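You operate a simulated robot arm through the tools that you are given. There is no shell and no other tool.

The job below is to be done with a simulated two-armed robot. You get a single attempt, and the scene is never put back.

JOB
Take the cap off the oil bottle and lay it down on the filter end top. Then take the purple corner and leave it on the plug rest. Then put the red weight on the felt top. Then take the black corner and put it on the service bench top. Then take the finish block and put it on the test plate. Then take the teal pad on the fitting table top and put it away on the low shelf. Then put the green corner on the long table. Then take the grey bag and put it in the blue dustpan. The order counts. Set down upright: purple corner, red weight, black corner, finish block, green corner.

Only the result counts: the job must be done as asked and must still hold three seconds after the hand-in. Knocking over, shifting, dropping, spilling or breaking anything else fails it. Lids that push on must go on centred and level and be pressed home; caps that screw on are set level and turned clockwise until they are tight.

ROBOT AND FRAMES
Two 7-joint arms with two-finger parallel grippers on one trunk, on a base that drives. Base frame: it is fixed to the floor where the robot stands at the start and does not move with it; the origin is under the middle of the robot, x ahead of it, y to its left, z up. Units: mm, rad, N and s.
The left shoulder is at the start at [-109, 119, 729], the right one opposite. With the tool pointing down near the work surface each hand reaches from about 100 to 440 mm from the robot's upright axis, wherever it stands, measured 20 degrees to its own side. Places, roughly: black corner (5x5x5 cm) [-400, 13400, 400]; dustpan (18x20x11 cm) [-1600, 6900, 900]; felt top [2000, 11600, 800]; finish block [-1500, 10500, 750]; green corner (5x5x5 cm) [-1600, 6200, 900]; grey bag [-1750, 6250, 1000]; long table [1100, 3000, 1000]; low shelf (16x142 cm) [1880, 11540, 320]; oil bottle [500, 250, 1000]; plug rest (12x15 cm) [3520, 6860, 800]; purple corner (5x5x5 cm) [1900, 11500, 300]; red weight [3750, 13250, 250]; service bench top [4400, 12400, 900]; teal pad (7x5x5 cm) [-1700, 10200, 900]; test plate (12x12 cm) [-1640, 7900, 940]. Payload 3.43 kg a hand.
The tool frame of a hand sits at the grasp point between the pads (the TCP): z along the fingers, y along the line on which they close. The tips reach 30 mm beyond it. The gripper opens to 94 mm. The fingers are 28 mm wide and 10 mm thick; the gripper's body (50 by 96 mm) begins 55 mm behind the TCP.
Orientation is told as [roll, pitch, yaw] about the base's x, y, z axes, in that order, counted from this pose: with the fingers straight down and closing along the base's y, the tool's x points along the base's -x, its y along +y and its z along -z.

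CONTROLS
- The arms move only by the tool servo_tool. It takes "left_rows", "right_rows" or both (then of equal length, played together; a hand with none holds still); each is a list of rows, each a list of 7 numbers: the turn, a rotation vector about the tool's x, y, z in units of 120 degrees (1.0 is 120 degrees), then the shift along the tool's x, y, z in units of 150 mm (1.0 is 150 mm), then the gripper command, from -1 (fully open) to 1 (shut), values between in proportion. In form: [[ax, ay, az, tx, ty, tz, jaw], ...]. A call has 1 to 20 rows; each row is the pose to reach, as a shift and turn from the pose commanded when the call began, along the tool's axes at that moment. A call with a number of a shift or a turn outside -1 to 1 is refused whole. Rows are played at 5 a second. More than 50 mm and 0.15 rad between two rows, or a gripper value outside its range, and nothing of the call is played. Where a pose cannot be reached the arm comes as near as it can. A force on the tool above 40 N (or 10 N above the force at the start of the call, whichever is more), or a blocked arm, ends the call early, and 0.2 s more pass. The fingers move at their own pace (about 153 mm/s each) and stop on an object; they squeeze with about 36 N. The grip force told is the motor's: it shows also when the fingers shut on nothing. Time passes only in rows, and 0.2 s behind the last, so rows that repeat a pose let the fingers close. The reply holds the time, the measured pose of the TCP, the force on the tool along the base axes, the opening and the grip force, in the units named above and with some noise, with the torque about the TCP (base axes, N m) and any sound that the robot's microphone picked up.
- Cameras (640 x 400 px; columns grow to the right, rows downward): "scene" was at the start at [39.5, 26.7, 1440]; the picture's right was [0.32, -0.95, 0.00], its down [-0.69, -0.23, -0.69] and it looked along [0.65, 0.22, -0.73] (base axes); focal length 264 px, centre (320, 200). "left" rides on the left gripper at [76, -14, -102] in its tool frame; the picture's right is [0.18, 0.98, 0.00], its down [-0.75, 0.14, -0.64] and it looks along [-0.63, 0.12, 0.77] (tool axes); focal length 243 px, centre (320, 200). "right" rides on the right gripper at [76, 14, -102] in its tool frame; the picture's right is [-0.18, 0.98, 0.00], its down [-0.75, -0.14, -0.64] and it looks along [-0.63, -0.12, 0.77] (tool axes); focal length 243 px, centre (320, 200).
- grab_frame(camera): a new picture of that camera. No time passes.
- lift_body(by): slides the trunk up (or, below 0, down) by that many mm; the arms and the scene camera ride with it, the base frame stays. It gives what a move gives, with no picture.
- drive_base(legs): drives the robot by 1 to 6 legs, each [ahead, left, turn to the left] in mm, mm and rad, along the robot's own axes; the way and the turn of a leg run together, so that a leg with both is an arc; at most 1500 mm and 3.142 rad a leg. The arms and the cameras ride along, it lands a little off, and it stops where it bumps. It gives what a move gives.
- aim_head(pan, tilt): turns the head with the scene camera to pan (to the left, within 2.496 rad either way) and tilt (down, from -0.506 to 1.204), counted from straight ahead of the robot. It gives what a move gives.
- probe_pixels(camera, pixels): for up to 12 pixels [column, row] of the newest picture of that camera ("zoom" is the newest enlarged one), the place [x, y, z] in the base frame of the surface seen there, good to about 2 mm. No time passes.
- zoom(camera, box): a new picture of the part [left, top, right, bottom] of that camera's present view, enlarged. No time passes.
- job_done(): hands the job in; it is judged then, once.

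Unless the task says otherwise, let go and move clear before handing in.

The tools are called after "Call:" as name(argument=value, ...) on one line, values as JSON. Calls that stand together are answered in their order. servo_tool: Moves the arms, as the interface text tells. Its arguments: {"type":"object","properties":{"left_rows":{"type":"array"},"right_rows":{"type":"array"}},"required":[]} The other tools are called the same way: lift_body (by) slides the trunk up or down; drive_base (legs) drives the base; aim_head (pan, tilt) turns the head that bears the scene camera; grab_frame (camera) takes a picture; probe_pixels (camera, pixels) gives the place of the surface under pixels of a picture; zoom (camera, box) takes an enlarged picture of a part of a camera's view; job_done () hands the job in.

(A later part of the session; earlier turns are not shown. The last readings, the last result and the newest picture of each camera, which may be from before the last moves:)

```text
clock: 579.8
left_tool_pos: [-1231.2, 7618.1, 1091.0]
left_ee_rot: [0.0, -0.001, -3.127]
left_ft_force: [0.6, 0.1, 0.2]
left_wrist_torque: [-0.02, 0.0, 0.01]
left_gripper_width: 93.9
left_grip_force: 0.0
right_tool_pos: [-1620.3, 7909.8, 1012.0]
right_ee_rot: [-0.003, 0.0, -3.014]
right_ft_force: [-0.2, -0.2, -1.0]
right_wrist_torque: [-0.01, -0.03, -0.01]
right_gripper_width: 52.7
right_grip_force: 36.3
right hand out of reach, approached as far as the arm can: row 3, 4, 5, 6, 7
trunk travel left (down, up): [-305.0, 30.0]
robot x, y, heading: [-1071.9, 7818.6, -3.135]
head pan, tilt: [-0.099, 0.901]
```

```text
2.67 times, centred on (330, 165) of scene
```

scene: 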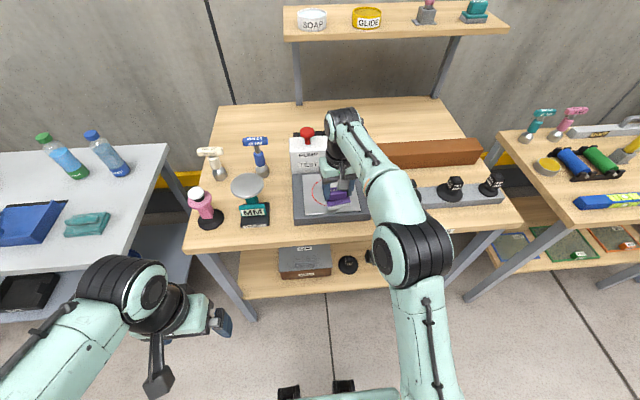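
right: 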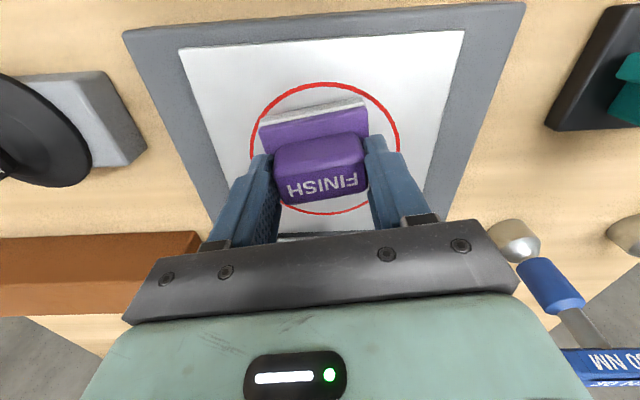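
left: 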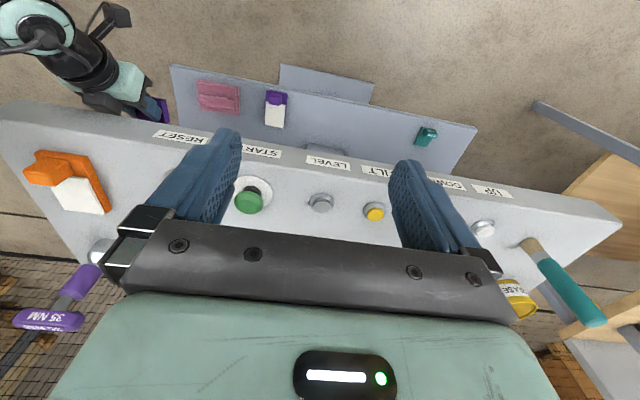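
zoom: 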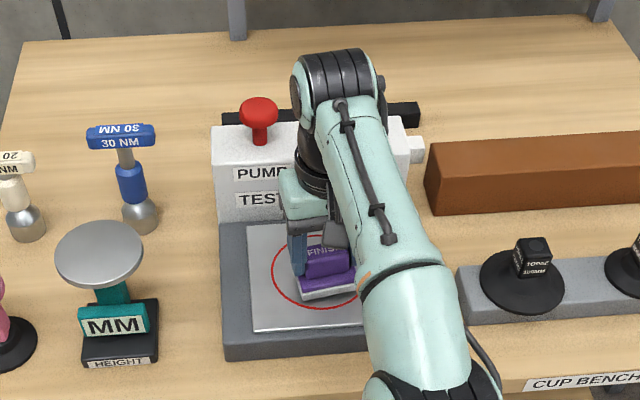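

The arm reached its limit at x≈-1620, about 20 mm short of the circle's centre. I'll nudge the base 18 mm ahead before lowering.

Call:
drive_base(legs=[[18, 0, 0]])

Call:
servo_tool(right_rows=[[0, 0, 0, 0, 0, 0.015, 1], [0, 0, 0, 0, 0, 0.028, 1], [0, 0, 0, 0, 0, 0.037, 1], [0, 0, 0, 0, 0, 0.043, 1]])

Call:
grab_frame(camera="right")

```text
clock: 580.6
left_tool_pos: [-1247.9, 7619.1, 1091.7]
left_ee_rot: [-0.001, -0.003, -3.128]
left_ft_force: [-0.5, 0.0, 0.1]
left_wrist_torque: [0.02, 0.01, -0.02]
left_gripper_width: 93.5
left_grip_force: 0.0
right_tool_pos: [-1637.9, 7909.3, 1011.9]
right_ee_rot: [-0.003, -0.001, -3.014]
right_ft_force: [0.0, -0.4, -0.2]
right_wrist_torque: [0.01, 0.0, -0.03]
right_gripper_width: 52.9
right_grip_force: 35.3
trunk travel left (down, up): [-305.0, 30.0]
robot x, y, heading: [-1089.8, 7818.0, -3.133]
head pan, tilt: [-0.099, 0.901]
```

```text
clock: 581.6
left_tool_pos: [-1248.6, 7618.3, 1091.8]
left_ee_rot: [0.0, -0.001, -3.128]
left_ft_force: [0.1, 1.0, -0.7]
left_wrist_torque: [0.0, -0.01, -0.01]
left_gripper_width: 94.0
left_grip_force: 0.1
right_tool_pos: [-1638.3, 7909.4, 1006.2]
right_ee_rot: [-0.005, 0.0, -3.015]
right_ft_force: [-0.6, 0.7, -1.0]
right_wrist_torque: [0.03, 0.02, 0.0]
right_gripper_width: 52.8
right_grip_force: 35.8
trunk travel left (down, up): [-305.0, 30.0]
robot x, y, heading: [-1093.6, 7815.5, -3.132]
head pan, tilt: [-0.099, 0.901]
```

```text
taken
```

right: 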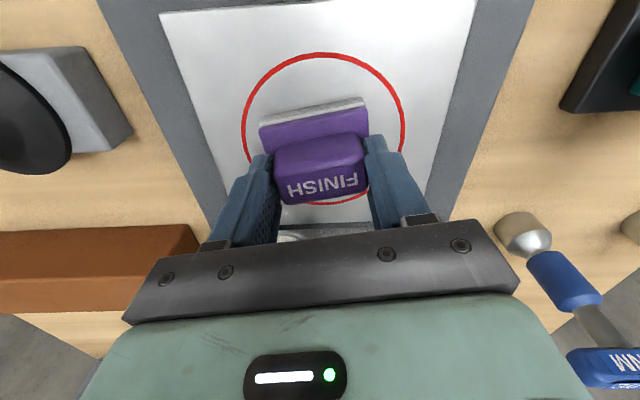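

The block is within the red circle at z≈1006 with no contact yet. I'll continue down in 1 mm steps.

Call:
servo_tool(right_rows=[[0, 0, 0, 0, 0, 0.007, 1], [0, 0, 0, 0, 0, 0.014, 1], [0, 0, 0, 0, 0, 0.014, 1]])

```text
clock: 582.4
left_tool_pos: [-1249.0, 7619.5, 1091.5]
left_ee_rot: [0.0, -0.001, -3.128]
left_ft_force: [-1.0, -0.5, -0.6]
left_wrist_torque: [0.0, 0.01, -0.02]
left_gripper_width: 93.9
left_grip_force: 0.0
right_tool_pos: [-1639.1, 7909.6, 1004.4]
right_ee_rot: [-0.003, -0.001, -3.016]
right_ft_force: [1.4, -0.4, 4.4]
right_wrist_torque: [-0.17, -0.03, 0.04]
right_gripper_width: 52.8
right_grip_force: 36.6
trunk travel left (down, up): [-305.0, 30.0]
robot x, y, heading: [-1089.7, 7817.1, -3.135]
head pan, tilt: [-0.099, 0.901]
```

Light contact at 4 N. I'll open the fingers gently and lift away.

Call:
servo_tool(right_rows=[[0, 0, 0, 0, 0, 0.003, 1], [0, 0, 0, 0, 0, 0.003, 0.2], [0, 0, 0, 0, 0, 0.003, -0.2], [0, 0, 0, 0, 0, 0.003, -0.7], [0, 0, 0, 0, 0, 0.003, -1], [0, 0, 0, 0, 0, -0.1, -1], [0, 0, 0, 0, 0, -0.3, -1], [0, 0, 0, 0, 0, -0.55, -1]])

Call:
grab_frame(camera="right")

Call:
zoom(camera="scene", box=[260, 90, 400, 240])

```text
clock: 584.2
left_tool_pos: [-1248.6, 7618.8, 1091.3]
left_ee_rot: [0.0, -0.003, -3.129]
left_ft_force: [-0.2, 0.6, -0.5]
left_wrist_torque: [-0.01, 0.01, 0.02]
left_gripper_width: 93.8
left_grip_force: 0.1
right_tool_pos: [-1615.7, 7912.6, 1071.2]
right_ee_rot: [-0.004, 0.0, -3.016]
right_ft_force: [0.3, -0.4, -0.5]
right_wrist_torque: [0.01, 0.03, -0.01]
right_gripper_width: 94.0
right_grip_force: 0.1
right hand out of reach, approached as far as the arm can: row 7, 8
trunk travel left (down, up): [-305.0, 30.0]
robot x, y, heading: [-1093.1, 7821.7, -3.134]
head pan, tilt: [-0.099, 0.901]
```

```text
taken
```

right: 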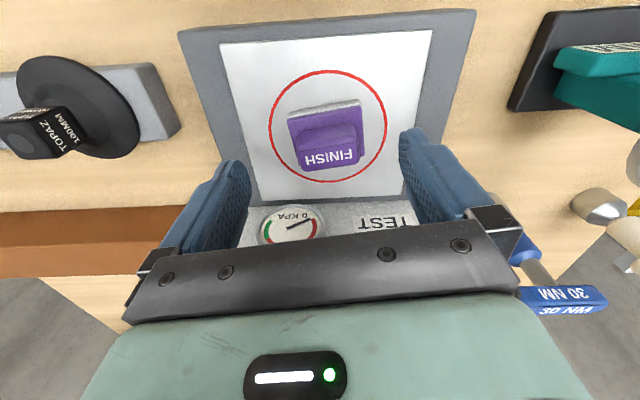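

```text
2.67 times, centred on (330, 165) of scene
```

zoom: 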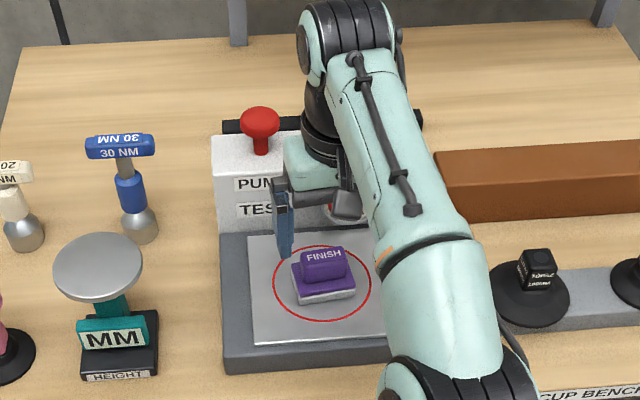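

The finish block rests upright inside the test plate's circle, so step five is done. I'll back away and strafe right to the fitting table for the teal pad.

Call:
drive_base(legs=[[-370, 0, 0], [0, -1150, 0], [0, -1130, 0]])

Call:
aim_head(pan=-0.1, tilt=0.6)

Call:
grab_frame(camera="scene")

Call:
zoom(camera="scene", box=[260, 170, 380, 250])

```text
clock: 606.1
left_tool_pos: [-883.7, 9884.4, 1092.6]
left_ee_rot: [0.001, -0.002, 3.137]
left_ft_force: [-0.7, 0.9, 0.4]
left_wrist_torque: [-0.01, 0.0, -0.01]
left_gripper_width: 94.1
left_grip_force: 0.0
right_tool_pos: [-1246.9, 10185.1, 1071.8]
right_ee_rot: [-0.003, 0.002, -3.032]
right_ft_force: [0.3, 0.1, 0.2]
right_wrist_torque: [0.01, 0.01, 0.03]
right_gripper_width: 93.8
right_grip_force: 0.0
trunk travel left (down, up): [-305.0, 30.0]
robot x, y, heading: [-725.0, 10082.7, 3.138]
head pan, tilt: [-0.099, 0.901]
```

```text
clock: 606.9
left_tool_pos: [-883.9, 9884.6, 1092.7]
left_ee_rot: [-0.001, -0.003, 3.138]
left_ft_force: [0.3, -0.2, -0.6]
left_wrist_torque: [0.03, 0.01, 0.01]
left_gripper_width: 93.8
left_grip_force: 0.1
right_tool_pos: [-1244.4, 10183.7, 1070.6]
right_ee_rot: [-0.003, 0.002, -3.033]
right_ft_force: [-0.1, -0.3, -0.7]
right_wrist_torque: [0.0, 0.0, 0.01]
right_gripper_width: 94.1
right_grip_force: 0.0
trunk travel left (down, up): [-305.0, 30.0]
robot x, y, heading: [-723.0, 10082.4, 3.132]
head pan, tilt: [-0.099, 0.6]
```

```text
taken
```

scene: 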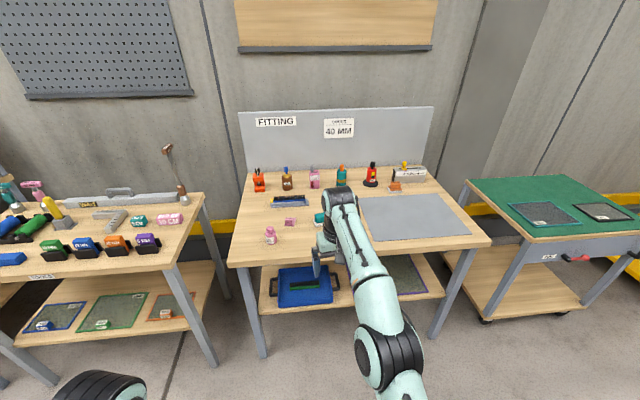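

```text
5.00 times, centred on (320, 210) of scene
```

zoom: 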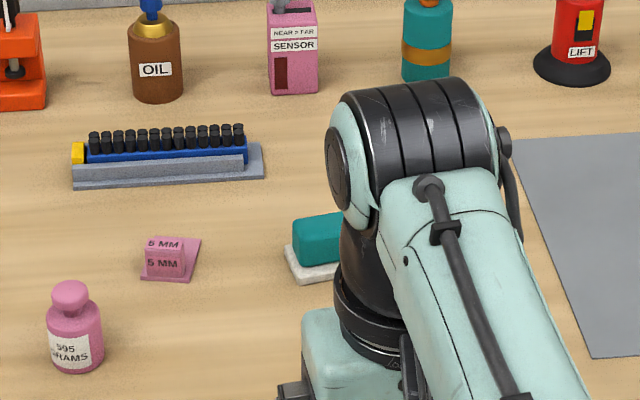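

The teal pad at zoom pixel (320,245) is partly hidden by the arm. Since it must go under a bench later, I'll grip it with the hand pitched 45°, so I'll set that pose now, clear of the table.

Call:
servo_tool(right_rows=[[0, -0.0625, 0, 0.05, 0, 0.11, -1], [0, -0.125, 0, 0.1, 0, 0.22, -1], [0, -0.1875, 0, 0.15, 0, 0.33, -1], [0, -0.25, 0, 0.2, 0, 0.44, -1], [0, -0.3125, 0, 0.25, 0, 0.56, -1], [0, -0.375, 0, 0.3, 0, 0.67, -1], [0, -0.375, 0, 0.3, 0, 0.67, -1]])

Call:
drive_base(legs=[[330, 0, 0.008]])

Call:
grab_frame(camera="right")

Call:
grab_frame(camera="scene")

```text
clock: 608.5
left_tool_pos: [-884.1, 9884.8, 1092.5]
left_ee_rot: [0.003, -0.001, 3.138]
left_ft_force: [-0.3, -0.7, -0.2]
left_wrist_torque: [-0.02, 0.0, -0.03]
left_gripper_width: 93.9
left_grip_force: 0.1
right_tool_pos: [-1201.7, 10190.6, 971.0]
right_ee_rot: [-0.003, -0.786, -3.03]
right_ft_force: [-0.9, 0.7, 1.0]
right_wrist_torque: [-0.03, 0.01, 0.01]
right_gripper_width: 94.0
right_grip_force: 0.1
trunk travel left (down, up): [-305.0, 30.0]
robot x, y, heading: [-726.6, 10083.1, 3.135]
head pan, tilt: [-0.099, 0.6]
```

```text
clock: 610.7
left_tool_pos: [-1215.7, 9885.5, 1091.8]
left_ee_rot: [0.0, -0.002, -3.136]
left_ft_force: [-0.1, 0.3, -0.5]
left_wrist_torque: [-0.01, 0.03, -0.03]
left_gripper_width: 93.9
left_grip_force: 0.1
right_tool_pos: [-1535.3, 10186.8, 970.9]
right_ee_rot: [-0.004, -0.784, -3.02]
right_ft_force: [-0.4, 0.7, 0.5]
right_wrist_torque: [0.02, -0.01, -0.01]
right_gripper_width: 94.0
right_grip_force: 0.0
trunk travel left (down, up): [-305.0, 30.0]
robot x, y, heading: [-1057.4, 10084.4, -3.139]
head pan, tilt: [-0.099, 0.6]
```

```text
taken
```

right: 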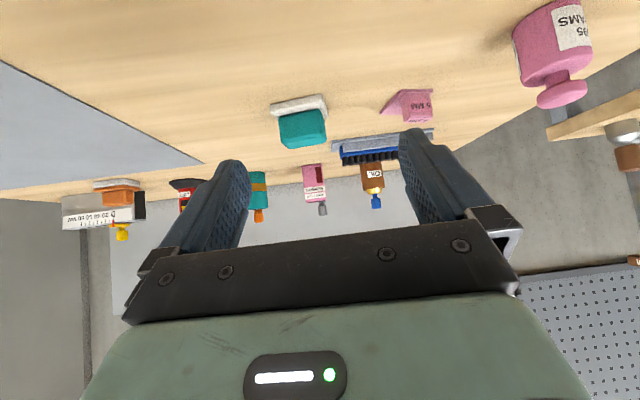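

```text
taken
```

scene: 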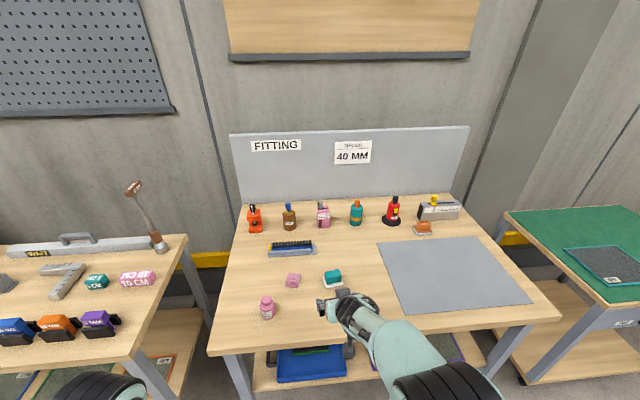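

The teal pad shows at (302,122) in the right view. I'll zoom in and measure it.

Call:
zoom(camera="right", box=[255, 80, 345, 160])

Call:
probe_pixels(camera="zoom", pixels=[[115, 140], [490, 80], [130, 180], [470, 130], [180, 200], [470, 160], [200, 320], [490, 290], [330, 320], [330, 240], [490, 110], [330, 120]])

Call:
zoom(camera="scene", box=[310, 260, 360, 300])

Call:
probe_pixels(camera="zoom", pixels=[[180, 170], [290, 120], [390, 160], [280, 220], [190, 260], [250, 290], [380, 230], [170, 200], [270, 170]])

```text
5.00 times, centred on (300, 120) of right
```

zoom: 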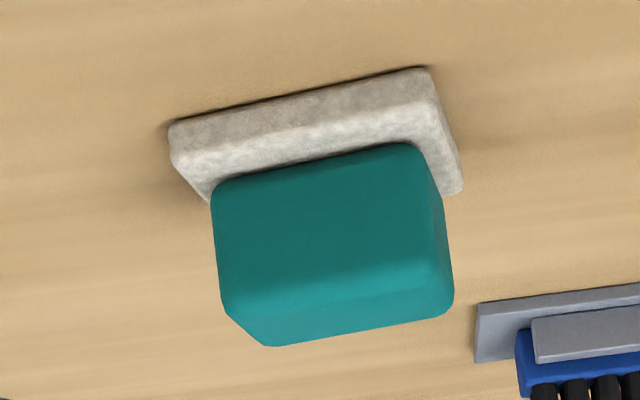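

```text
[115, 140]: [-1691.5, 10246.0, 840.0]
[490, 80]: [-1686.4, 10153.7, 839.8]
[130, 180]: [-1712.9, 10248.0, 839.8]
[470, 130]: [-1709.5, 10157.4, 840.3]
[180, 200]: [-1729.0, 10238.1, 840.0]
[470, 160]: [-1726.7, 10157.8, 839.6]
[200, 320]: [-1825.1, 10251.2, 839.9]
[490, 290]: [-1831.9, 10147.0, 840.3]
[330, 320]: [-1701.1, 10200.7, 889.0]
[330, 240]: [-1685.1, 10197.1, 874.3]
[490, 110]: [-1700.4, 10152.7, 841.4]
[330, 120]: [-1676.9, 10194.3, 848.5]
```

```text
10.00 times, centred on (335, 280) of scene
```

zoom: 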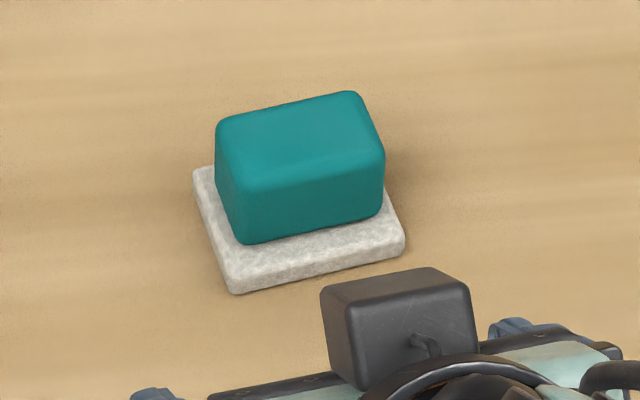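

```text
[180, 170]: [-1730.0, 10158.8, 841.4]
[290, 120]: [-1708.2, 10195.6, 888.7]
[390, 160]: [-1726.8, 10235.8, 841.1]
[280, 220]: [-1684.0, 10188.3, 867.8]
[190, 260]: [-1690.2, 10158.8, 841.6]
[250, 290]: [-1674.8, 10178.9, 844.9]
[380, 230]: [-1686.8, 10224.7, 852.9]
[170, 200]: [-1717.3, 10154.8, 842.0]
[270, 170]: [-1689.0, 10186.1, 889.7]
```

The teal body stands from z≈852 to z≈889 on a white base (top z≈852), on a table at z≈841. I'll probe the body's corners for its centre and angle.

Call:
zoom(camera="right", box=[255, 80, 345, 160])

Call:
probe_pixels(camera="zoom", pixels=[[180, 140], [420, 82], [185, 165], [425, 108], [222, 210], [405, 165], [228, 280], [435, 250], [240, 315], [445, 290], [275, 340], [440, 312]])

```text
5.00 times, centred on (300, 120) of right
```

zoom: 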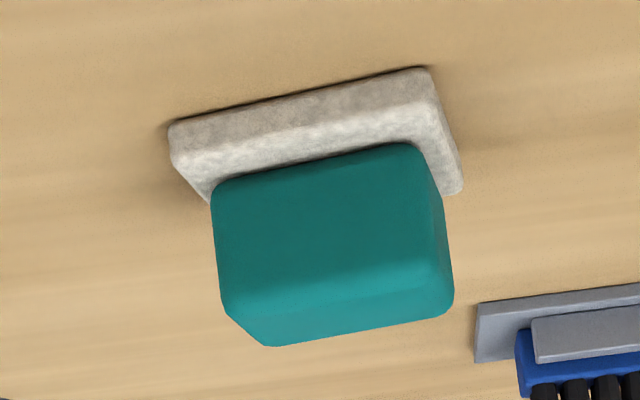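

```text
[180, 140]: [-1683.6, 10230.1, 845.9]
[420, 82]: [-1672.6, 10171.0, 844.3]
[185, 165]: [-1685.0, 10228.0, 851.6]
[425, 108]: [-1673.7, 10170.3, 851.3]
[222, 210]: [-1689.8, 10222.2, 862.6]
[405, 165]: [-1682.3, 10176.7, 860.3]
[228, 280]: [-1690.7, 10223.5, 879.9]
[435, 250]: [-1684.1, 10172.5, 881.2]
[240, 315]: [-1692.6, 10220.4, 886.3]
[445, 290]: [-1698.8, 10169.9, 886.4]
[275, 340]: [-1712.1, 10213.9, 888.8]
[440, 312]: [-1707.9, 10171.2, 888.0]
```

The body is about 50 mm wide, centred near (-1701,10197.5), turned 9.5°. I'll drive 110 mm closer, then shift and yaw the hand slightly while coming down to just above it.

Call:
drive_base(legs=[[110, 0, 0]])

Call:
servo_tool(right_rows=[[-0.0045, 0, -0.0045, 0.05, -0.04, 0.05, -1], [-0.009, 0, -0.009, 0.11, -0.08, 0.11, -1], [-0.0135, 0, -0.0135, 0.17, -0.12, 0.17, -1], [-0.0135, 0, -0.0135, 0.21, -0.12, 0.21, -1], [-0.0135, 0, -0.0135, 0.21, -0.12, 0.21, -1]])

Call:
grab_frame(camera="right")

Call:
probe_pixels(camera="right", pixels=[[320, 130], [320, 150], [300, 130], [340, 130], [285, 130], [355, 130], [290, 150], [350, 150], [320, 110]])

```text
clock: 611.9
left_tool_pos: [-1324.0, 9884.0, 1091.0]
left_ee_rot: [-0.001, -0.003, -3.133]
left_ft_force: [0.0, -0.2, 0.3]
left_wrist_torque: [-0.01, -0.01, 0.0]
left_gripper_width: 94.2
left_grip_force: 0.1
right_tool_pos: [-1642.7, 10186.4, 970.2]
right_ee_rot: [-0.004, -0.785, -3.019]
right_ft_force: [0.4, -1.2, -1.1]
right_wrist_torque: [0.0, 0.02, 0.02]
right_gripper_width: 94.1
right_grip_force: 0.0
trunk travel left (down, up): [-305.0, 30.0]
robot x, y, heading: [-1162.9, 10082.3, -3.144]
head pan, tilt: [-0.099, 0.6]
```

```text
clock: 613.1
left_tool_pos: [-1324.1, 9884.2, 1092.2]
left_ee_rot: [0.002, -0.003, -3.135]
left_ft_force: [0.7, 0.1, 0.0]
left_wrist_torque: [0.02, -0.01, 0.07]
left_gripper_width: 94.1
left_grip_force: 0.0
right_tool_pos: [-1646.1, 10205.2, 925.7]
right_ee_rot: [-0.004, -0.783, -2.979]
right_ft_force: [-0.5, -0.3, 0.1]
right_wrist_torque: [0.01, 0.01, 0.02]
right_gripper_width: 94.0
right_grip_force: 0.0
trunk travel left (down, up): [-305.0, 30.0]
robot x, y, heading: [-1164.4, 10085.2, -3.14]
head pan, tilt: [-0.099, 0.6]
```

```text
taken
```

right: 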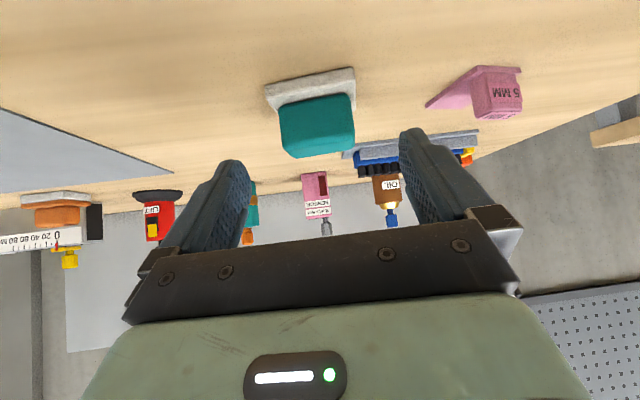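

```text
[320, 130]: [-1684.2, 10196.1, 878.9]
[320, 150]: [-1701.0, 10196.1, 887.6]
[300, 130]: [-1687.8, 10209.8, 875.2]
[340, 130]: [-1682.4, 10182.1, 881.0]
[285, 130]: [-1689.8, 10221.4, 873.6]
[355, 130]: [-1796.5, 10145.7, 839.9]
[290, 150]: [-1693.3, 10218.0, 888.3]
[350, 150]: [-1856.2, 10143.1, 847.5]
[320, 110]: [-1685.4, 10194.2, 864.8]
```

The pad is centred between the fingers (columns 280-355). I'll slide in 56 mm along the tool axis and close on the teal body.

Call:
servo_tool(right_rows=[[0, 0, 0, 0.003, 0.005, 0.12, -1], [0, 0, 0, 0.006, 0.005, 0.25, -1], [0, 0, 0, 0.01, 0.005, 0.34, -1], [0, 0, 0, 0.01, 0.005, 0.37, -1], [0, 0, 0, 0.01, 0.005, 0.37, -0.5], [0, 0, 0, 0.01, 0.005, 0.37, -0.1], [0, 0, 0, 0.01, 0.005, 0.37, 0.3], [0, 0, 0, 0.01, 0.005, 0.37, 1], [0, 0, 0, 0.01, 0.005, 0.37, 1]])

Call:
grab_frame(camera="right")

```text
clock: 615.1
left_tool_pos: [-1324.0, 9883.4, 1090.8]
left_ee_rot: [-0.001, -0.003, -3.135]
left_ft_force: [-0.9, 0.3, -0.7]
left_wrist_torque: [0.0, 0.0, 0.0]
left_gripper_width: 94.2
left_grip_force: 0.1
right_tool_pos: [-1683.1, 10196.8, 884.7]
right_ee_rot: [-0.006, -0.785, -2.977]
right_ft_force: [-1.3, 0.5, 0.8]
right_wrist_torque: [-0.02, 0.06, 0.0]
right_gripper_width: 54.3
right_grip_force: 36.0
trunk travel left (down, up): [-305.0, 30.0]
robot x, y, heading: [-1167.2, 10079.5, -3.142]
head pan, tilt: [-0.099, 0.6]
```

```text
taken
```

right: 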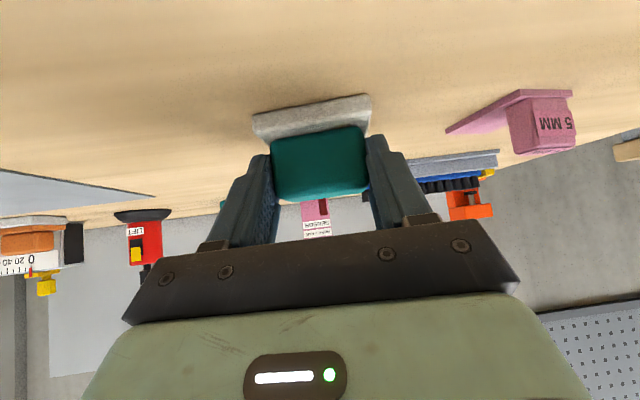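

The pad is gripped at 54 mm. I'll lift it 70 mm and back away from the table.

Call:
servo_tool(right_rows=[[0, 0, 0, -0.05, 0, -0.05, 1], [0, 0, 0, -0.15, 0, -0.15, 1], [0, 0, 0, -0.25, 0, -0.25, 1], [0, 0, 0, -0.33, 0, -0.33, 1], [0, 0, 0, -0.33, 0, -0.33, 1]])

Call:
drive_base(legs=[[-500, 0, 0]])

Call:
grab_frame(camera="right")

Call:
grab_frame(camera="scene")

```text
clock: 616.3
left_tool_pos: [-1323.6, 9884.4, 1091.7]
left_ee_rot: [0.002, -0.003, -3.135]
left_ft_force: [-0.1, 0.3, -0.5]
left_wrist_torque: [0.01, 0.02, -0.03]
left_gripper_width: 94.1
left_grip_force: 0.1
right_tool_pos: [-1683.4, 10197.2, 956.0]
right_ee_rot: [-0.004, -0.785, -2.98]
right_ft_force: [0.0, 1.2, -1.2]
right_wrist_torque: [0.02, -0.04, -0.03]
right_gripper_width: 54.0
right_grip_force: 36.0
trunk travel left (down, up): [-305.0, 30.0]
robot x, y, heading: [-1165.3, 10081.7, -3.138]
head pan, tilt: [-0.099, 0.6]
```

```text
clock: 619.3
left_tool_pos: [-820.2, 9885.6, 1091.8]
left_ee_rot: [0.0, -0.001, -3.138]
left_ft_force: [0.6, -0.3, -0.1]
left_wrist_torque: [0.03, -0.02, 0.02]
left_gripper_width: 93.9
left_grip_force: 0.1
right_tool_pos: [-1178.8, 10197.3, 956.9]
right_ee_rot: [-0.005, -0.782, -2.979]
right_ft_force: [-0.3, -0.1, -0.6]
right_wrist_torque: [0.04, -0.02, 0.0]
right_gripper_width: 54.2
right_grip_force: 36.5
trunk travel left (down, up): [-305.0, 30.0]
robot x, y, heading: [-658.3, 10083.0, -3.14]
head pan, tilt: [-0.099, 0.6]
```

```text
taken
```

right: 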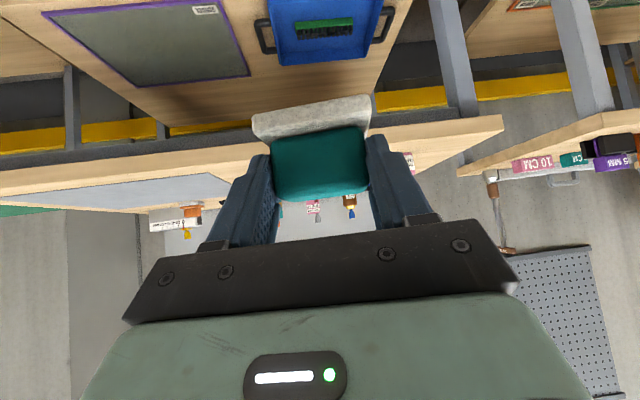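

```text
taken
```

scene: 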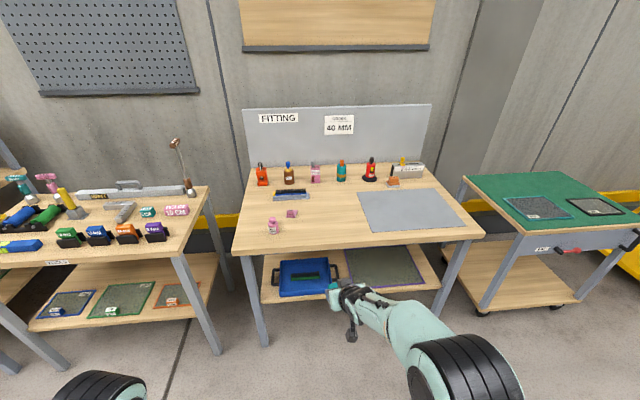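

The pad is held firmly and the table is undisturbed. I'll turn to face +y and cross to the felt bench's front.

Call:
drive_base(legs=[[0, 0, -1.571], [480, 0, 0], [0, -1230, 0], [0, -1230, 0]])

Call:
lift_body(by=-300)

Call:
aim_head(pan=0.0, tilt=0.7)

Call:
grab_frame(camera="scene")

```text
clock: 647.3
left_tool_pos: [1620.5, 10696.8, 1091.5]
left_ee_rot: [0.001, -0.003, 1.558]
left_ft_force: [-0.3, -0.1, -1.2]
left_wrist_torque: [0.0, -0.01, 0.0]
left_gripper_width: 94.2
left_grip_force: 0.0
right_tool_pos: [1938.5, 11050.9, 956.6]
right_ee_rot: [-0.005, -0.784, 1.714]
right_ft_force: [-0.3, -0.1, -0.7]
right_wrist_torque: [-0.02, -0.03, 0.0]
right_gripper_width: 54.1
right_grip_force: 35.8
trunk travel left (down, up): [-305.0, 30.0]
robot x, y, heading: [1817.9, 10536.8, 1.551]
head pan, tilt: [-0.099, 0.6]
```

```text
clock: 650.3
left_tool_pos: [1619.7, 10696.0, 791.8]
left_ee_rot: [0.002, -0.003, 1.558]
left_ft_force: [-0.1, 0.1, 0.5]
left_wrist_torque: [0.01, 0.03, -0.01]
left_gripper_width: 94.0
left_grip_force: 0.0
right_tool_pos: [1939.3, 11049.6, 656.1]
right_ee_rot: [-0.005, -0.785, 1.712]
right_ft_force: [0.1, 0.1, -0.7]
right_wrist_torque: [0.01, -0.03, 0.01]
right_gripper_width: 54.3
right_grip_force: 35.8
trunk travel left (down, up): [-5.0, 330.0]
robot x, y, heading: [1817.0, 10532.9, 1.554]
head pan, tilt: [-0.099, 0.6]
```

```text
clock: 651.0
left_tool_pos: [1620.3, 10696.1, 791.3]
left_ee_rot: [0.0, -0.004, 1.556]
left_ft_force: [-0.1, -0.2, 0.1]
left_wrist_torque: [0.01, 0.02, 0.0]
left_gripper_width: 94.3
left_grip_force: 0.0
right_tool_pos: [1938.2, 11050.0, 655.7]
right_ee_rot: [-0.005, -0.783, 1.712]
right_ft_force: [0.5, 0.5, -0.6]
right_wrist_torque: [-0.03, -0.03, 0.02]
right_gripper_width: 54.2
right_grip_force: 35.8
trunk travel left (down, up): [-5.0, 330.0]
robot x, y, heading: [1813.7, 10537.9, 1.555]
head pan, tilt: [0.0, 0.7]
```

```text
taken
```

scene: 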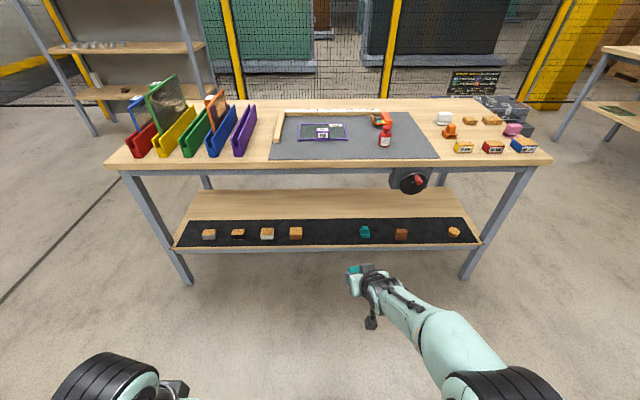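

The red weight stands on the felt at (385,135), and the strip has its gap near (335,232). I'll lower the hand, square its yaw and draw it in a little.

Call:
servo_tool(right_rows=[[0.0133, 0, 0.0133, 0.19, 0.012, 0.085, 1], [0.0265, 0, 0.0265, 0.39, 0.024, 0.17, 1], [0.0398, 0, 0.0398, 0.58, 0.036, 0.255, 1], [0.053, 0, 0.053, 0.775, 0.048, 0.34, 1], [0.053, 0, 0.053, 0.775, 0.048, 0.34, 1]])

Call:
servo_tool(right_rows=[[0, 0, 0, 0.19, 0, 0.085, 1], [0, 0, 0, 0.39, 0, 0.17, 1], [0, 0, 0, 0.58, 0, 0.255, 1], [0, 0, 0, 0.775, 0, 0.337, 1], [0, 0, 0, 0.775, 0, 0.337, 1]])

Call:
grab_frame(camera="right")

Call:
zoom(camera="scene", box=[280, 205, 420, 260])

Call:
probe_pixels(camera="zoom", pixels=[[75, 130], [230, 130], [230, 80], [230, 190], [385, 125], [300, 130], [160, 130], [230, 210], [550, 135]])

```text
clock: 652.2
left_tool_pos: [1619.3, 10695.5, 790.7]
left_ee_rot: [0.002, -0.002, 1.559]
left_ft_force: [0.6, 1.0, 0.4]
left_wrist_torque: [0.0, 0.0, -0.01]
left_gripper_width: 93.8
left_grip_force: 0.0
right_tool_pos: [1938.4, 11004.3, 537.7]
right_ee_rot: [-0.004, -0.785, 1.556]
right_ft_force: [-0.1, 0.4, -1.0]
right_wrist_torque: [-0.03, 0.02, 0.0]
right_gripper_width: 54.0
right_grip_force: 35.8
trunk travel left (down, up): [-5.0, 330.0]
robot x, y, heading: [1814.0, 10534.6, 1.554]
head pan, tilt: [0.0, 0.7]
```

```text
clock: 653.4
left_tool_pos: [1621.0, 10696.1, 791.2]
left_ee_rot: [-0.002, -0.001, 1.557]
left_ft_force: [0.7, 0.1, 1.0]
left_wrist_torque: [0.02, -0.02, 0.0]
left_gripper_width: 94.0
left_grip_force: 0.0
right_tool_pos: [1938.3, 10956.3, 419.0]
right_ee_rot: [-0.006, -0.784, 1.556]
right_ft_force: [-0.2, -0.5, -0.5]
right_wrist_torque: [-0.01, 0.01, 0.01]
right_gripper_width: 54.2
right_grip_force: 36.3
trunk travel left (down, up): [-5.0, 330.0]
robot x, y, heading: [1815.4, 10533.2, 1.554]
head pan, tilt: [0.0, 0.7]
```

```text
taken
```

right: 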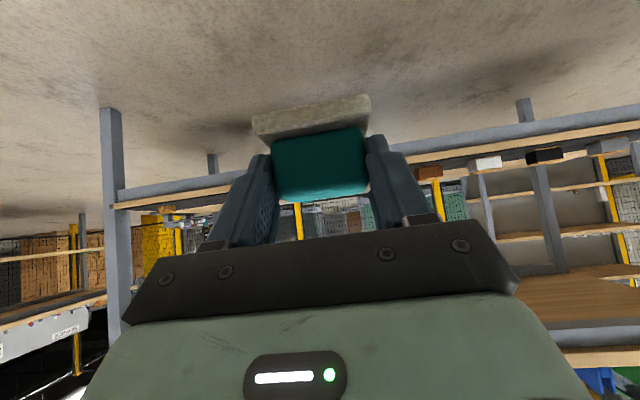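

```text
4.57 times, centred on (350, 232) of scene
```

zoom: 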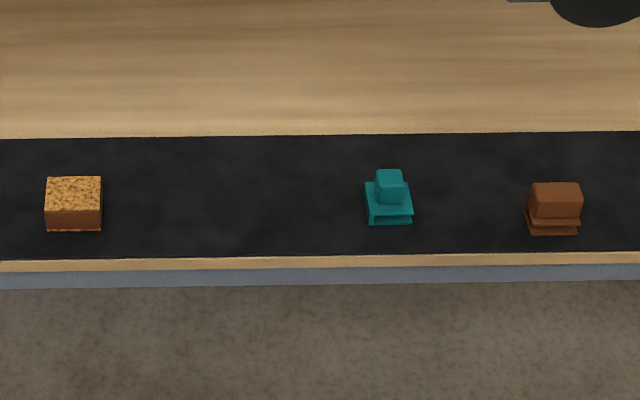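

```text
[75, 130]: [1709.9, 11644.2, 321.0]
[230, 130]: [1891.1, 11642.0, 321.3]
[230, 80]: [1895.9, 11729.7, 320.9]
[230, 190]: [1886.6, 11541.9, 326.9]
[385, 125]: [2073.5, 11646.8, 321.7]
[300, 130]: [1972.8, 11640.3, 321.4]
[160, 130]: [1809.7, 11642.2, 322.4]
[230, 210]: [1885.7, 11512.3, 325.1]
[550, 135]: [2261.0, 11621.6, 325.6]
```

The gap between the orange block and the teal corner is centred near x≈1895. I'll drive 450 mm ahead and 50 mm left, with the pad carried at about z=375.

Call:
drive_base(legs=[[450, 50, 0.016]])

Call:
grab_frame(camera="right")

Call:
aim_head(pan=-0.1, tilt=1.0)

Call:
grab_frame(camera="scene")

```text
clock: 656.1
left_tool_pos: [1573.2, 11143.4, 791.9]
left_ee_rot: [0.0, -0.001, 1.57]
left_ft_force: [-0.7, -0.5, -0.5]
left_wrist_torque: [0.01, 0.0, 0.01]
left_gripper_width: 93.9
left_grip_force: 0.1
right_tool_pos: [1889.4, 11407.4, 418.5]
right_ee_rot: [-0.005, -0.784, 1.569]
right_ft_force: [0.9, -0.3, -0.4]
right_wrist_torque: [-0.01, 0.02, -0.02]
right_gripper_width: 54.3
right_grip_force: 36.0
trunk travel left (down, up): [-5.0, 330.0]
robot x, y, heading: [1769.4, 10982.1, 1.562]
head pan, tilt: [0.0, 0.7]
```

```text
taken
```

right: 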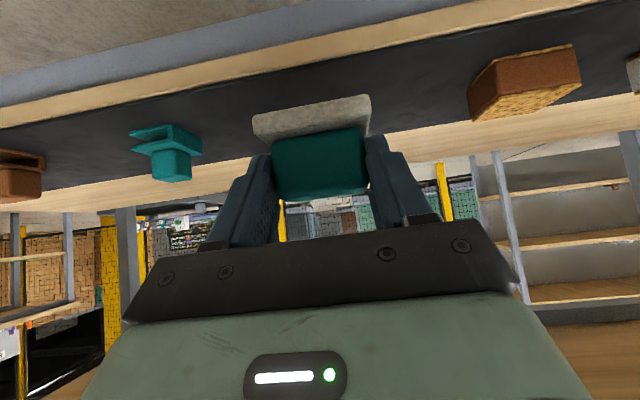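

```text
clock: 656.9
left_tool_pos: [1574.1, 11142.8, 791.0]
left_ee_rot: [0.001, 0.0, 1.571]
left_ft_force: [0.2, 0.3, -0.1]
left_wrist_torque: [-0.05, 0.0, 0.01]
left_gripper_width: 94.0
left_grip_force: 0.2
right_tool_pos: [1889.2, 11407.5, 418.6]
right_ee_rot: [-0.004, -0.782, 1.57]
right_ft_force: [0.4, 0.7, 0.3]
right_wrist_torque: [-0.01, 0.02, -0.02]
right_gripper_width: 54.3
right_grip_force: 36.3
trunk travel left (down, up): [-5.0, 330.0]
robot x, y, heading: [1771.1, 10978.9, 1.564]
head pan, tilt: [-0.099, 1.0]
```

```text
taken
```

scene: 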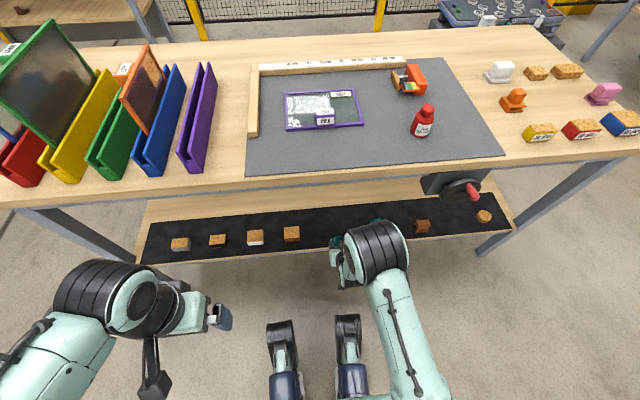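

The elbow now appears above the hand at (380,250). I'll measure it against the bench's front edge before reaching in.

Call:
probe_pixels(camera="scene", pixels=[[375, 225], [375, 245], [400, 240], [350, 250], [345, 275], [390, 300], [375, 180], [340, 262], [400, 350]])

```text
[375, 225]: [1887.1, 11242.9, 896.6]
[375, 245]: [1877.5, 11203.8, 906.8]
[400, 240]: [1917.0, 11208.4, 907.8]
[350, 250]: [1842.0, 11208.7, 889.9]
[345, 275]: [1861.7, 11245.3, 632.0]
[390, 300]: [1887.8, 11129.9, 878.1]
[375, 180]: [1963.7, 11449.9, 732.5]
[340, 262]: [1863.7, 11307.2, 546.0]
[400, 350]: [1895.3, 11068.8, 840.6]
```

The elbow's front is at y≈11245 and will stay about 70 mm short of the bench edge. I'll reach forward 92 mm and lower the pad toward the strip.

Call:
servo_tool(right_rows=[[0, 0, 0, -0.11, -0.01, 0.11, 1], [0, 0, 0, -0.22, -0.02, 0.22, 1], [0, 0, 0, -0.33, -0.037, 0.33, 1], [0, 0, 0, -0.434, -0.037, 0.434, 1], [0, 0, 0, -0.37, -0.037, 0.5, 1], [0, 0, 0, -0.3, -0.037, 0.57, 1], [0, 0, 0, -0.245, -0.037, 0.623, 1], [0, 0, 0, -0.245, -0.037, 0.623, 1]])

Call:
grab_frame(camera="right")

Call:
grab_frame(camera="scene")

```text
clock: 658.7
left_tool_pos: [1574.0, 11143.6, 791.6]
left_ee_rot: [0.001, -0.002, 1.571]
left_ft_force: [0.5, -0.2, -0.3]
left_wrist_torque: [0.04, 0.0, 0.01]
left_gripper_width: 93.8
left_grip_force: 0.0
right_tool_pos: [1894.6, 11498.7, 378.0]
right_ee_rot: [-0.005, -0.786, 1.57]
right_ft_force: [0.0, 0.1, 0.0]
right_wrist_torque: [-0.05, 0.02, 0.02]
right_gripper_width: 54.2
right_grip_force: 36.1
trunk travel left (down, up): [-5.0, 330.0]
robot x, y, heading: [1769.4, 10982.1, 1.561]
head pan, tilt: [-0.099, 1.0]
```

```text
taken
```

right: 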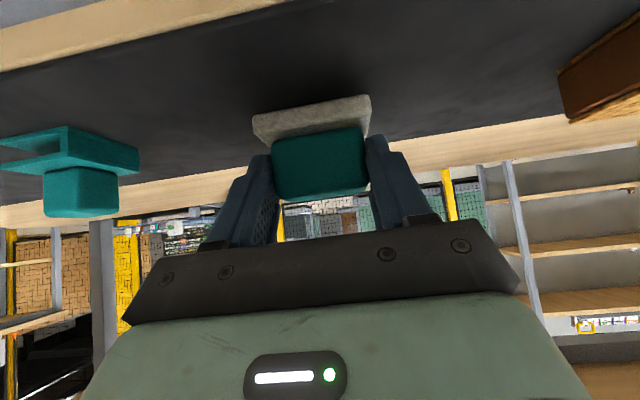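

```text
taken
```

scene: 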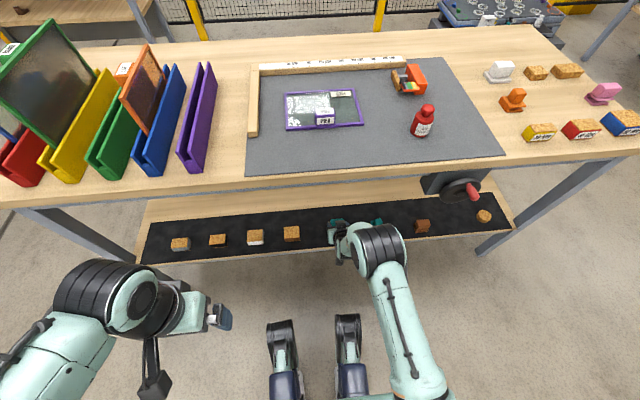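

The pad is over the strip with about 9 mm to go. I'll lower it in small steps.

Call:
servo_tool(right_rows=[[0, 0, 0, 0.019, 0, 0.019, 1], [0, 0, 0, 0.03, 0, 0.03, 1], [0, 0, 0, 0.037, 0, 0.037, 1], [0, 0, 0, 0.042, 0, 0.042, 1], [0, 0, 0, 0.045, 0, 0.045, 1]])

```text
clock: 659.9
left_tool_pos: [1573.7, 11143.0, 791.1]
left_ee_rot: [0.0, -0.002, 1.572]
left_ft_force: [-0.2, 0.8, 0.7]
left_wrist_torque: [0.02, 0.0, -0.03]
left_gripper_width: 94.2
left_grip_force: 0.0
right_tool_pos: [1894.7, 11499.9, 369.0]
right_ee_rot: [-0.007, -0.784, 1.568]
right_ft_force: [0.7, -1.0, 0.6]
right_wrist_torque: [-0.03, 0.05, 0.02]
right_gripper_width: 54.2
right_grip_force: 36.3
trunk travel left (down, up): [-5.0, 330.0]
robot x, y, heading: [1773.5, 10981.4, 1.567]
head pan, tilt: [-0.099, 1.0]
```

Call:
servo_tool(right_rows=[[0, 0, 0, 0.005, 0, 0.005, 1], [0, 0, 0, 0.009, 0, 0.009, 1], [0, 0, 0, 0.013, 0, 0.013, 1], [0, 0, 0, 0.013, 0, 0.013, 1]])

Call:
zoom(camera="right", box=[230, 60, 410, 220])

```text
clock: 660.9
left_tool_pos: [1573.4, 11141.7, 792.2]
left_ee_rot: [0.001, -0.003, 1.571]
left_ft_force: [-0.3, -1.0, 0.6]
left_wrist_torque: [0.02, 0.0, -0.03]
left_gripper_width: 94.0
left_grip_force: 0.1
right_tool_pos: [1894.9, 11500.2, 368.3]
right_ee_rot: [-0.006, -0.791, 1.569]
right_ft_force: [3.2, -8.1, 23.7]
right_wrist_torque: [-0.24, 0.11, -0.01]
right_gripper_width: 54.1
right_grip_force: 36.1
trunk travel left (down, up): [-5.0, 330.0]
robot x, y, heading: [1772.3, 10985.7, 1.565]
head pan, tilt: [-0.099, 1.0]
```

```text
2.50 times, centred on (320, 140) of right
```

zoom: 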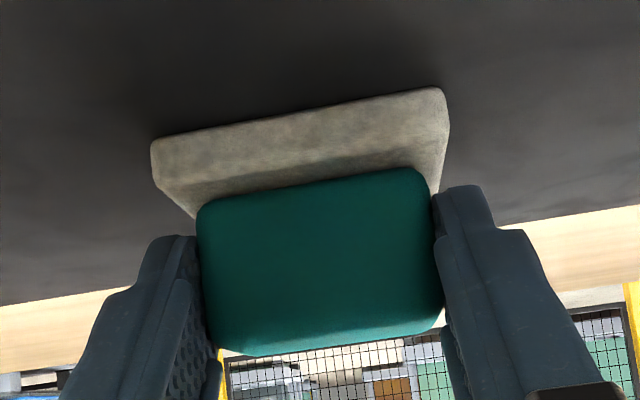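

The pad is pressed on the strip at about 24 N. I'll ease up, open and draw the hand back along the tool axis.

Call:
servo_tool(right_rows=[[0, 0, 0, -0.007, 0, -0.007, 1], [0, 0, 0, -0.007, 0, -0.007, 0.2], [0, 0, 0, -0.007, 0, -0.007, -0.3], [0, 0, 0, -0.007, 0, -0.007, -0.7], [0, 0, 0, -0.007, 0, -0.08, -1], [0, 0, 0, -0.007, 0, -0.2, -1], [0, 0, 0, -0.007, 0, -0.4, -1], [0, 0, 0, -0.007, 0, -0.6, -1], [0, 0, 0, -0.007, 0, -0.75, -1]])

Call:
grab_frame(camera="right")

```text
clock: 662.9
left_tool_pos: [1572.6, 11143.4, 791.0]
left_ee_rot: [0.001, -0.002, 1.572]
left_ft_force: [0.9, -0.6, 0.3]
left_wrist_torque: [0.01, 0.02, 0.01]
left_gripper_width: 93.8
left_grip_force: 0.1
right_tool_pos: [1894.2, 11421.7, 448.6]
right_ee_rot: [-0.005, -0.785, 1.57]
right_ft_force: [-0.2, 0.6, 0.3]
right_wrist_torque: [-0.03, 0.0, -0.01]
right_gripper_width: 94.0
right_grip_force: 0.0
trunk travel left (down, up): [-5.0, 330.0]
robot x, y, heading: [1771.7, 10980.8, 1.566]
head pan, tilt: [-0.099, 1.0]
```

```text
taken
```

right: 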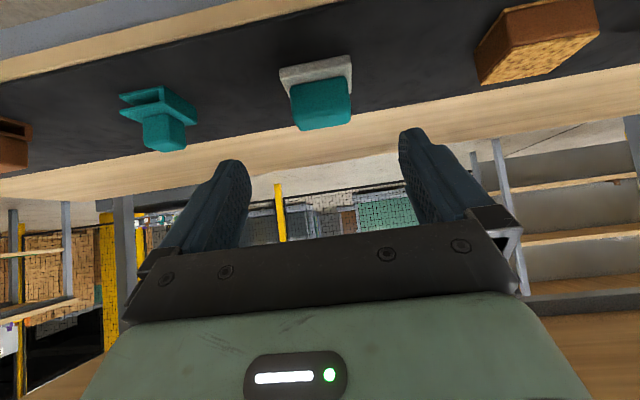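

The teal pad sits on the low shelf strip beside the teal corner, so step six is done. Next is the green corner near (-1600,6200): I'll back out, turn to face the wall benches and drive over.

Call:
drive_base(legs=[[-480, 0, 0], [0, 0, 1.573], [1100, 0, 0], [1100, 0, 0]])

Call:
lift_body(by=300)

Call:
drive_base(legs=[[0, 1400, 0], [0, 1400, 0], [0, 1300, 0]])

Call:
aim_head(pan=0.0, tilt=0.5)

Call:
grab_frame(camera="scene")

```text
clock: 680.1
left_tool_pos: [-596.8, 10285.9, 791.5]
left_ee_rot: [0.0, -0.002, -3.132]
left_ft_force: [0.0, -0.3, -0.6]
left_wrist_torque: [0.01, -0.01, 0.01]
left_gripper_width: 94.3
left_grip_force: 0.2
right_tool_pos: [-880.3, 10603.2, 447.0]
right_ee_rot: [-0.007, -0.785, -3.133]
right_ft_force: [0.1, 0.3, -0.2]
right_wrist_torque: [-0.02, 0.03, -0.01]
right_gripper_width: 93.8
right_grip_force: 0.0
trunk travel left (down, up): [-5.0, 330.0]
robot x, y, heading: [-434.5, 10484.3, -3.139]
head pan, tilt: [-0.099, 1.0]
```

```text
clock: 683.1
left_tool_pos: [-597.7, 10286.6, 1091.7]
left_ee_rot: [0.001, -0.002, -3.132]
left_ft_force: [0.1, 0.1, -0.3]
left_wrist_torque: [0.02, 0.0, 0.0]
left_gripper_width: 93.9
left_grip_force: 0.0
right_tool_pos: [-879.5, 10604.1, 747.7]
right_ee_rot: [-0.004, -0.785, -3.133]
right_ft_force: [-0.3, -0.3, -0.3]
right_wrist_torque: [-0.02, 0.01, 0.05]
right_gripper_width: 93.9
right_grip_force: 0.1
trunk travel left (down, up): [-305.0, 30.0]
robot x, y, heading: [-438.6, 10486.0, -3.138]
head pan, tilt: [-0.099, 1.0]
```

```text
clock: 719.0
left_tool_pos: [-530.6, 6160.3, 1091.7]
left_ee_rot: [0.001, -0.002, -3.106]
left_ft_force: [0.1, 0.1, 0.3]
left_wrist_torque: [-0.04, 0.03, 0.01]
left_gripper_width: 93.8
left_grip_force: 0.0
right_tool_pos: [-820.6, 6472.6, 747.4]
right_ee_rot: [-0.006, -0.786, -3.108]
right_ft_force: [0.2, -0.3, 1.0]
right_wrist_torque: [-0.03, -0.01, 0.01]
right_gripper_width: 93.9
right_grip_force: 0.0
trunk travel left (down, up): [-305.0, 30.0]
robot x, y, heading: [-376.8, 6363.0, -3.104]
head pan, tilt: [-0.099, 1.0]
```

```text
clock: 720.0
left_tool_pos: [-530.3, 6161.7, 1091.4]
left_ee_rot: [0.002, -0.003, -3.106]
left_ft_force: [0.7, 0.5, -0.3]
left_wrist_torque: [0.01, 0.0, 0.03]
left_gripper_width: 94.1
left_grip_force: 0.0
right_tool_pos: [-822.0, 6472.1, 747.5]
right_ee_rot: [-0.004, -0.784, -3.108]
right_ft_force: [-0.5, 0.1, 0.3]
right_wrist_torque: [0.02, 0.03, -0.02]
right_gripper_width: 93.8
right_grip_force: 0.1
trunk travel left (down, up): [-305.0, 30.0]
robot x, y, heading: [-374.7, 6363.0, -3.11]
head pan, tilt: [0.0, 0.499]
```

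```text
taken
```

scene: 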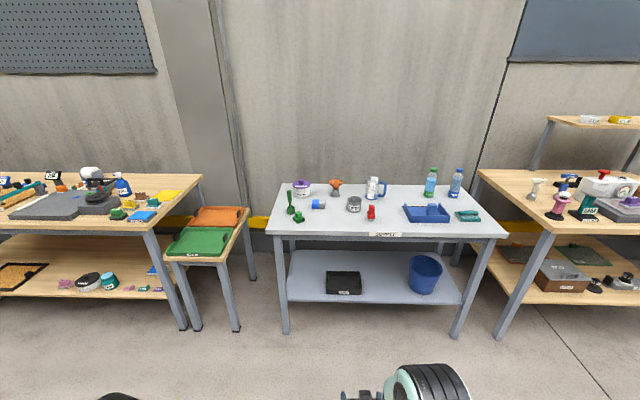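

The grey table is ahead: a small green part at (298,217), a blue tray-shaped dustpan at (426,213), and something greyish at (373,187). I'll zoom in.

Call:
zoom(camera="scene", box=[270, 160, 390, 245])

Call:
probe_pixels(camera="zoom", pixels=[[150, 265], [150, 285], [110, 200], [175, 140], [260, 205], [350, 125], [445, 205], [545, 145], [535, 255], [60, 300], [560, 180], [150, 300]])

Call:
zoom(camera="scene", box=[360, 155, 510, 255])

Call:
probe_pixels(camera="zoom", pixels=[[280, 250], [200, 230], [370, 230], [280, 215], [280, 275], [230, 260], [450, 255], [55, 130], [110, 130], [250, 240], [310, 240], [280, 300]])

```text
4.71 times, centred on (330, 202) of scene
```

zoom: 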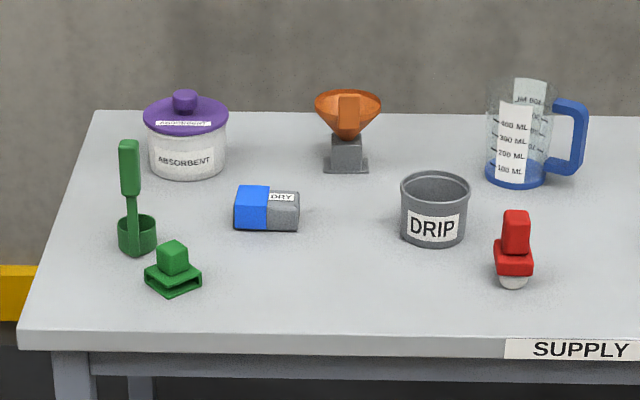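

```text
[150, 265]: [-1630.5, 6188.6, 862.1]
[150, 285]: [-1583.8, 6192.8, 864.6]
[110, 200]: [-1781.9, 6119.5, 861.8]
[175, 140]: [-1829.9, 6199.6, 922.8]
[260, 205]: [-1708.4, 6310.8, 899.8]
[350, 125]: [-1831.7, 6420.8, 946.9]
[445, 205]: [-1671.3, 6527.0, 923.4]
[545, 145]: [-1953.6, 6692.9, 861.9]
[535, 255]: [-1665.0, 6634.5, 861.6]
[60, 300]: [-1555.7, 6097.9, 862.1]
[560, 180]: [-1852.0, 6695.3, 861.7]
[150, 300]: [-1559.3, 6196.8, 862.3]
```

```text
4.00 times, centred on (435, 205) of scene
```

zoom: 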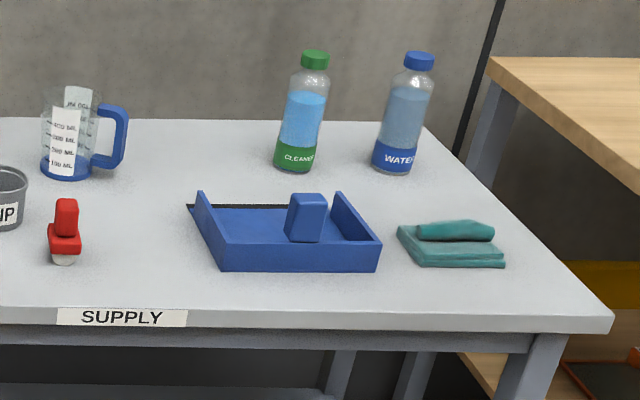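

```text
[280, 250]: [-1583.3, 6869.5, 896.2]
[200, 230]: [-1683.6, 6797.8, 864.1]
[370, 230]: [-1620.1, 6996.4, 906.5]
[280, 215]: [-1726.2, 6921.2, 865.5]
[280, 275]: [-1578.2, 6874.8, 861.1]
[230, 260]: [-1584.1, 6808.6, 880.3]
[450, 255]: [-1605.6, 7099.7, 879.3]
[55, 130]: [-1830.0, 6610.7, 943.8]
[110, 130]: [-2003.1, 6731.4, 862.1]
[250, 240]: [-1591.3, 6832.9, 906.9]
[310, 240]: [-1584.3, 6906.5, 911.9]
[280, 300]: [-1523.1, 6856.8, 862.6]
```

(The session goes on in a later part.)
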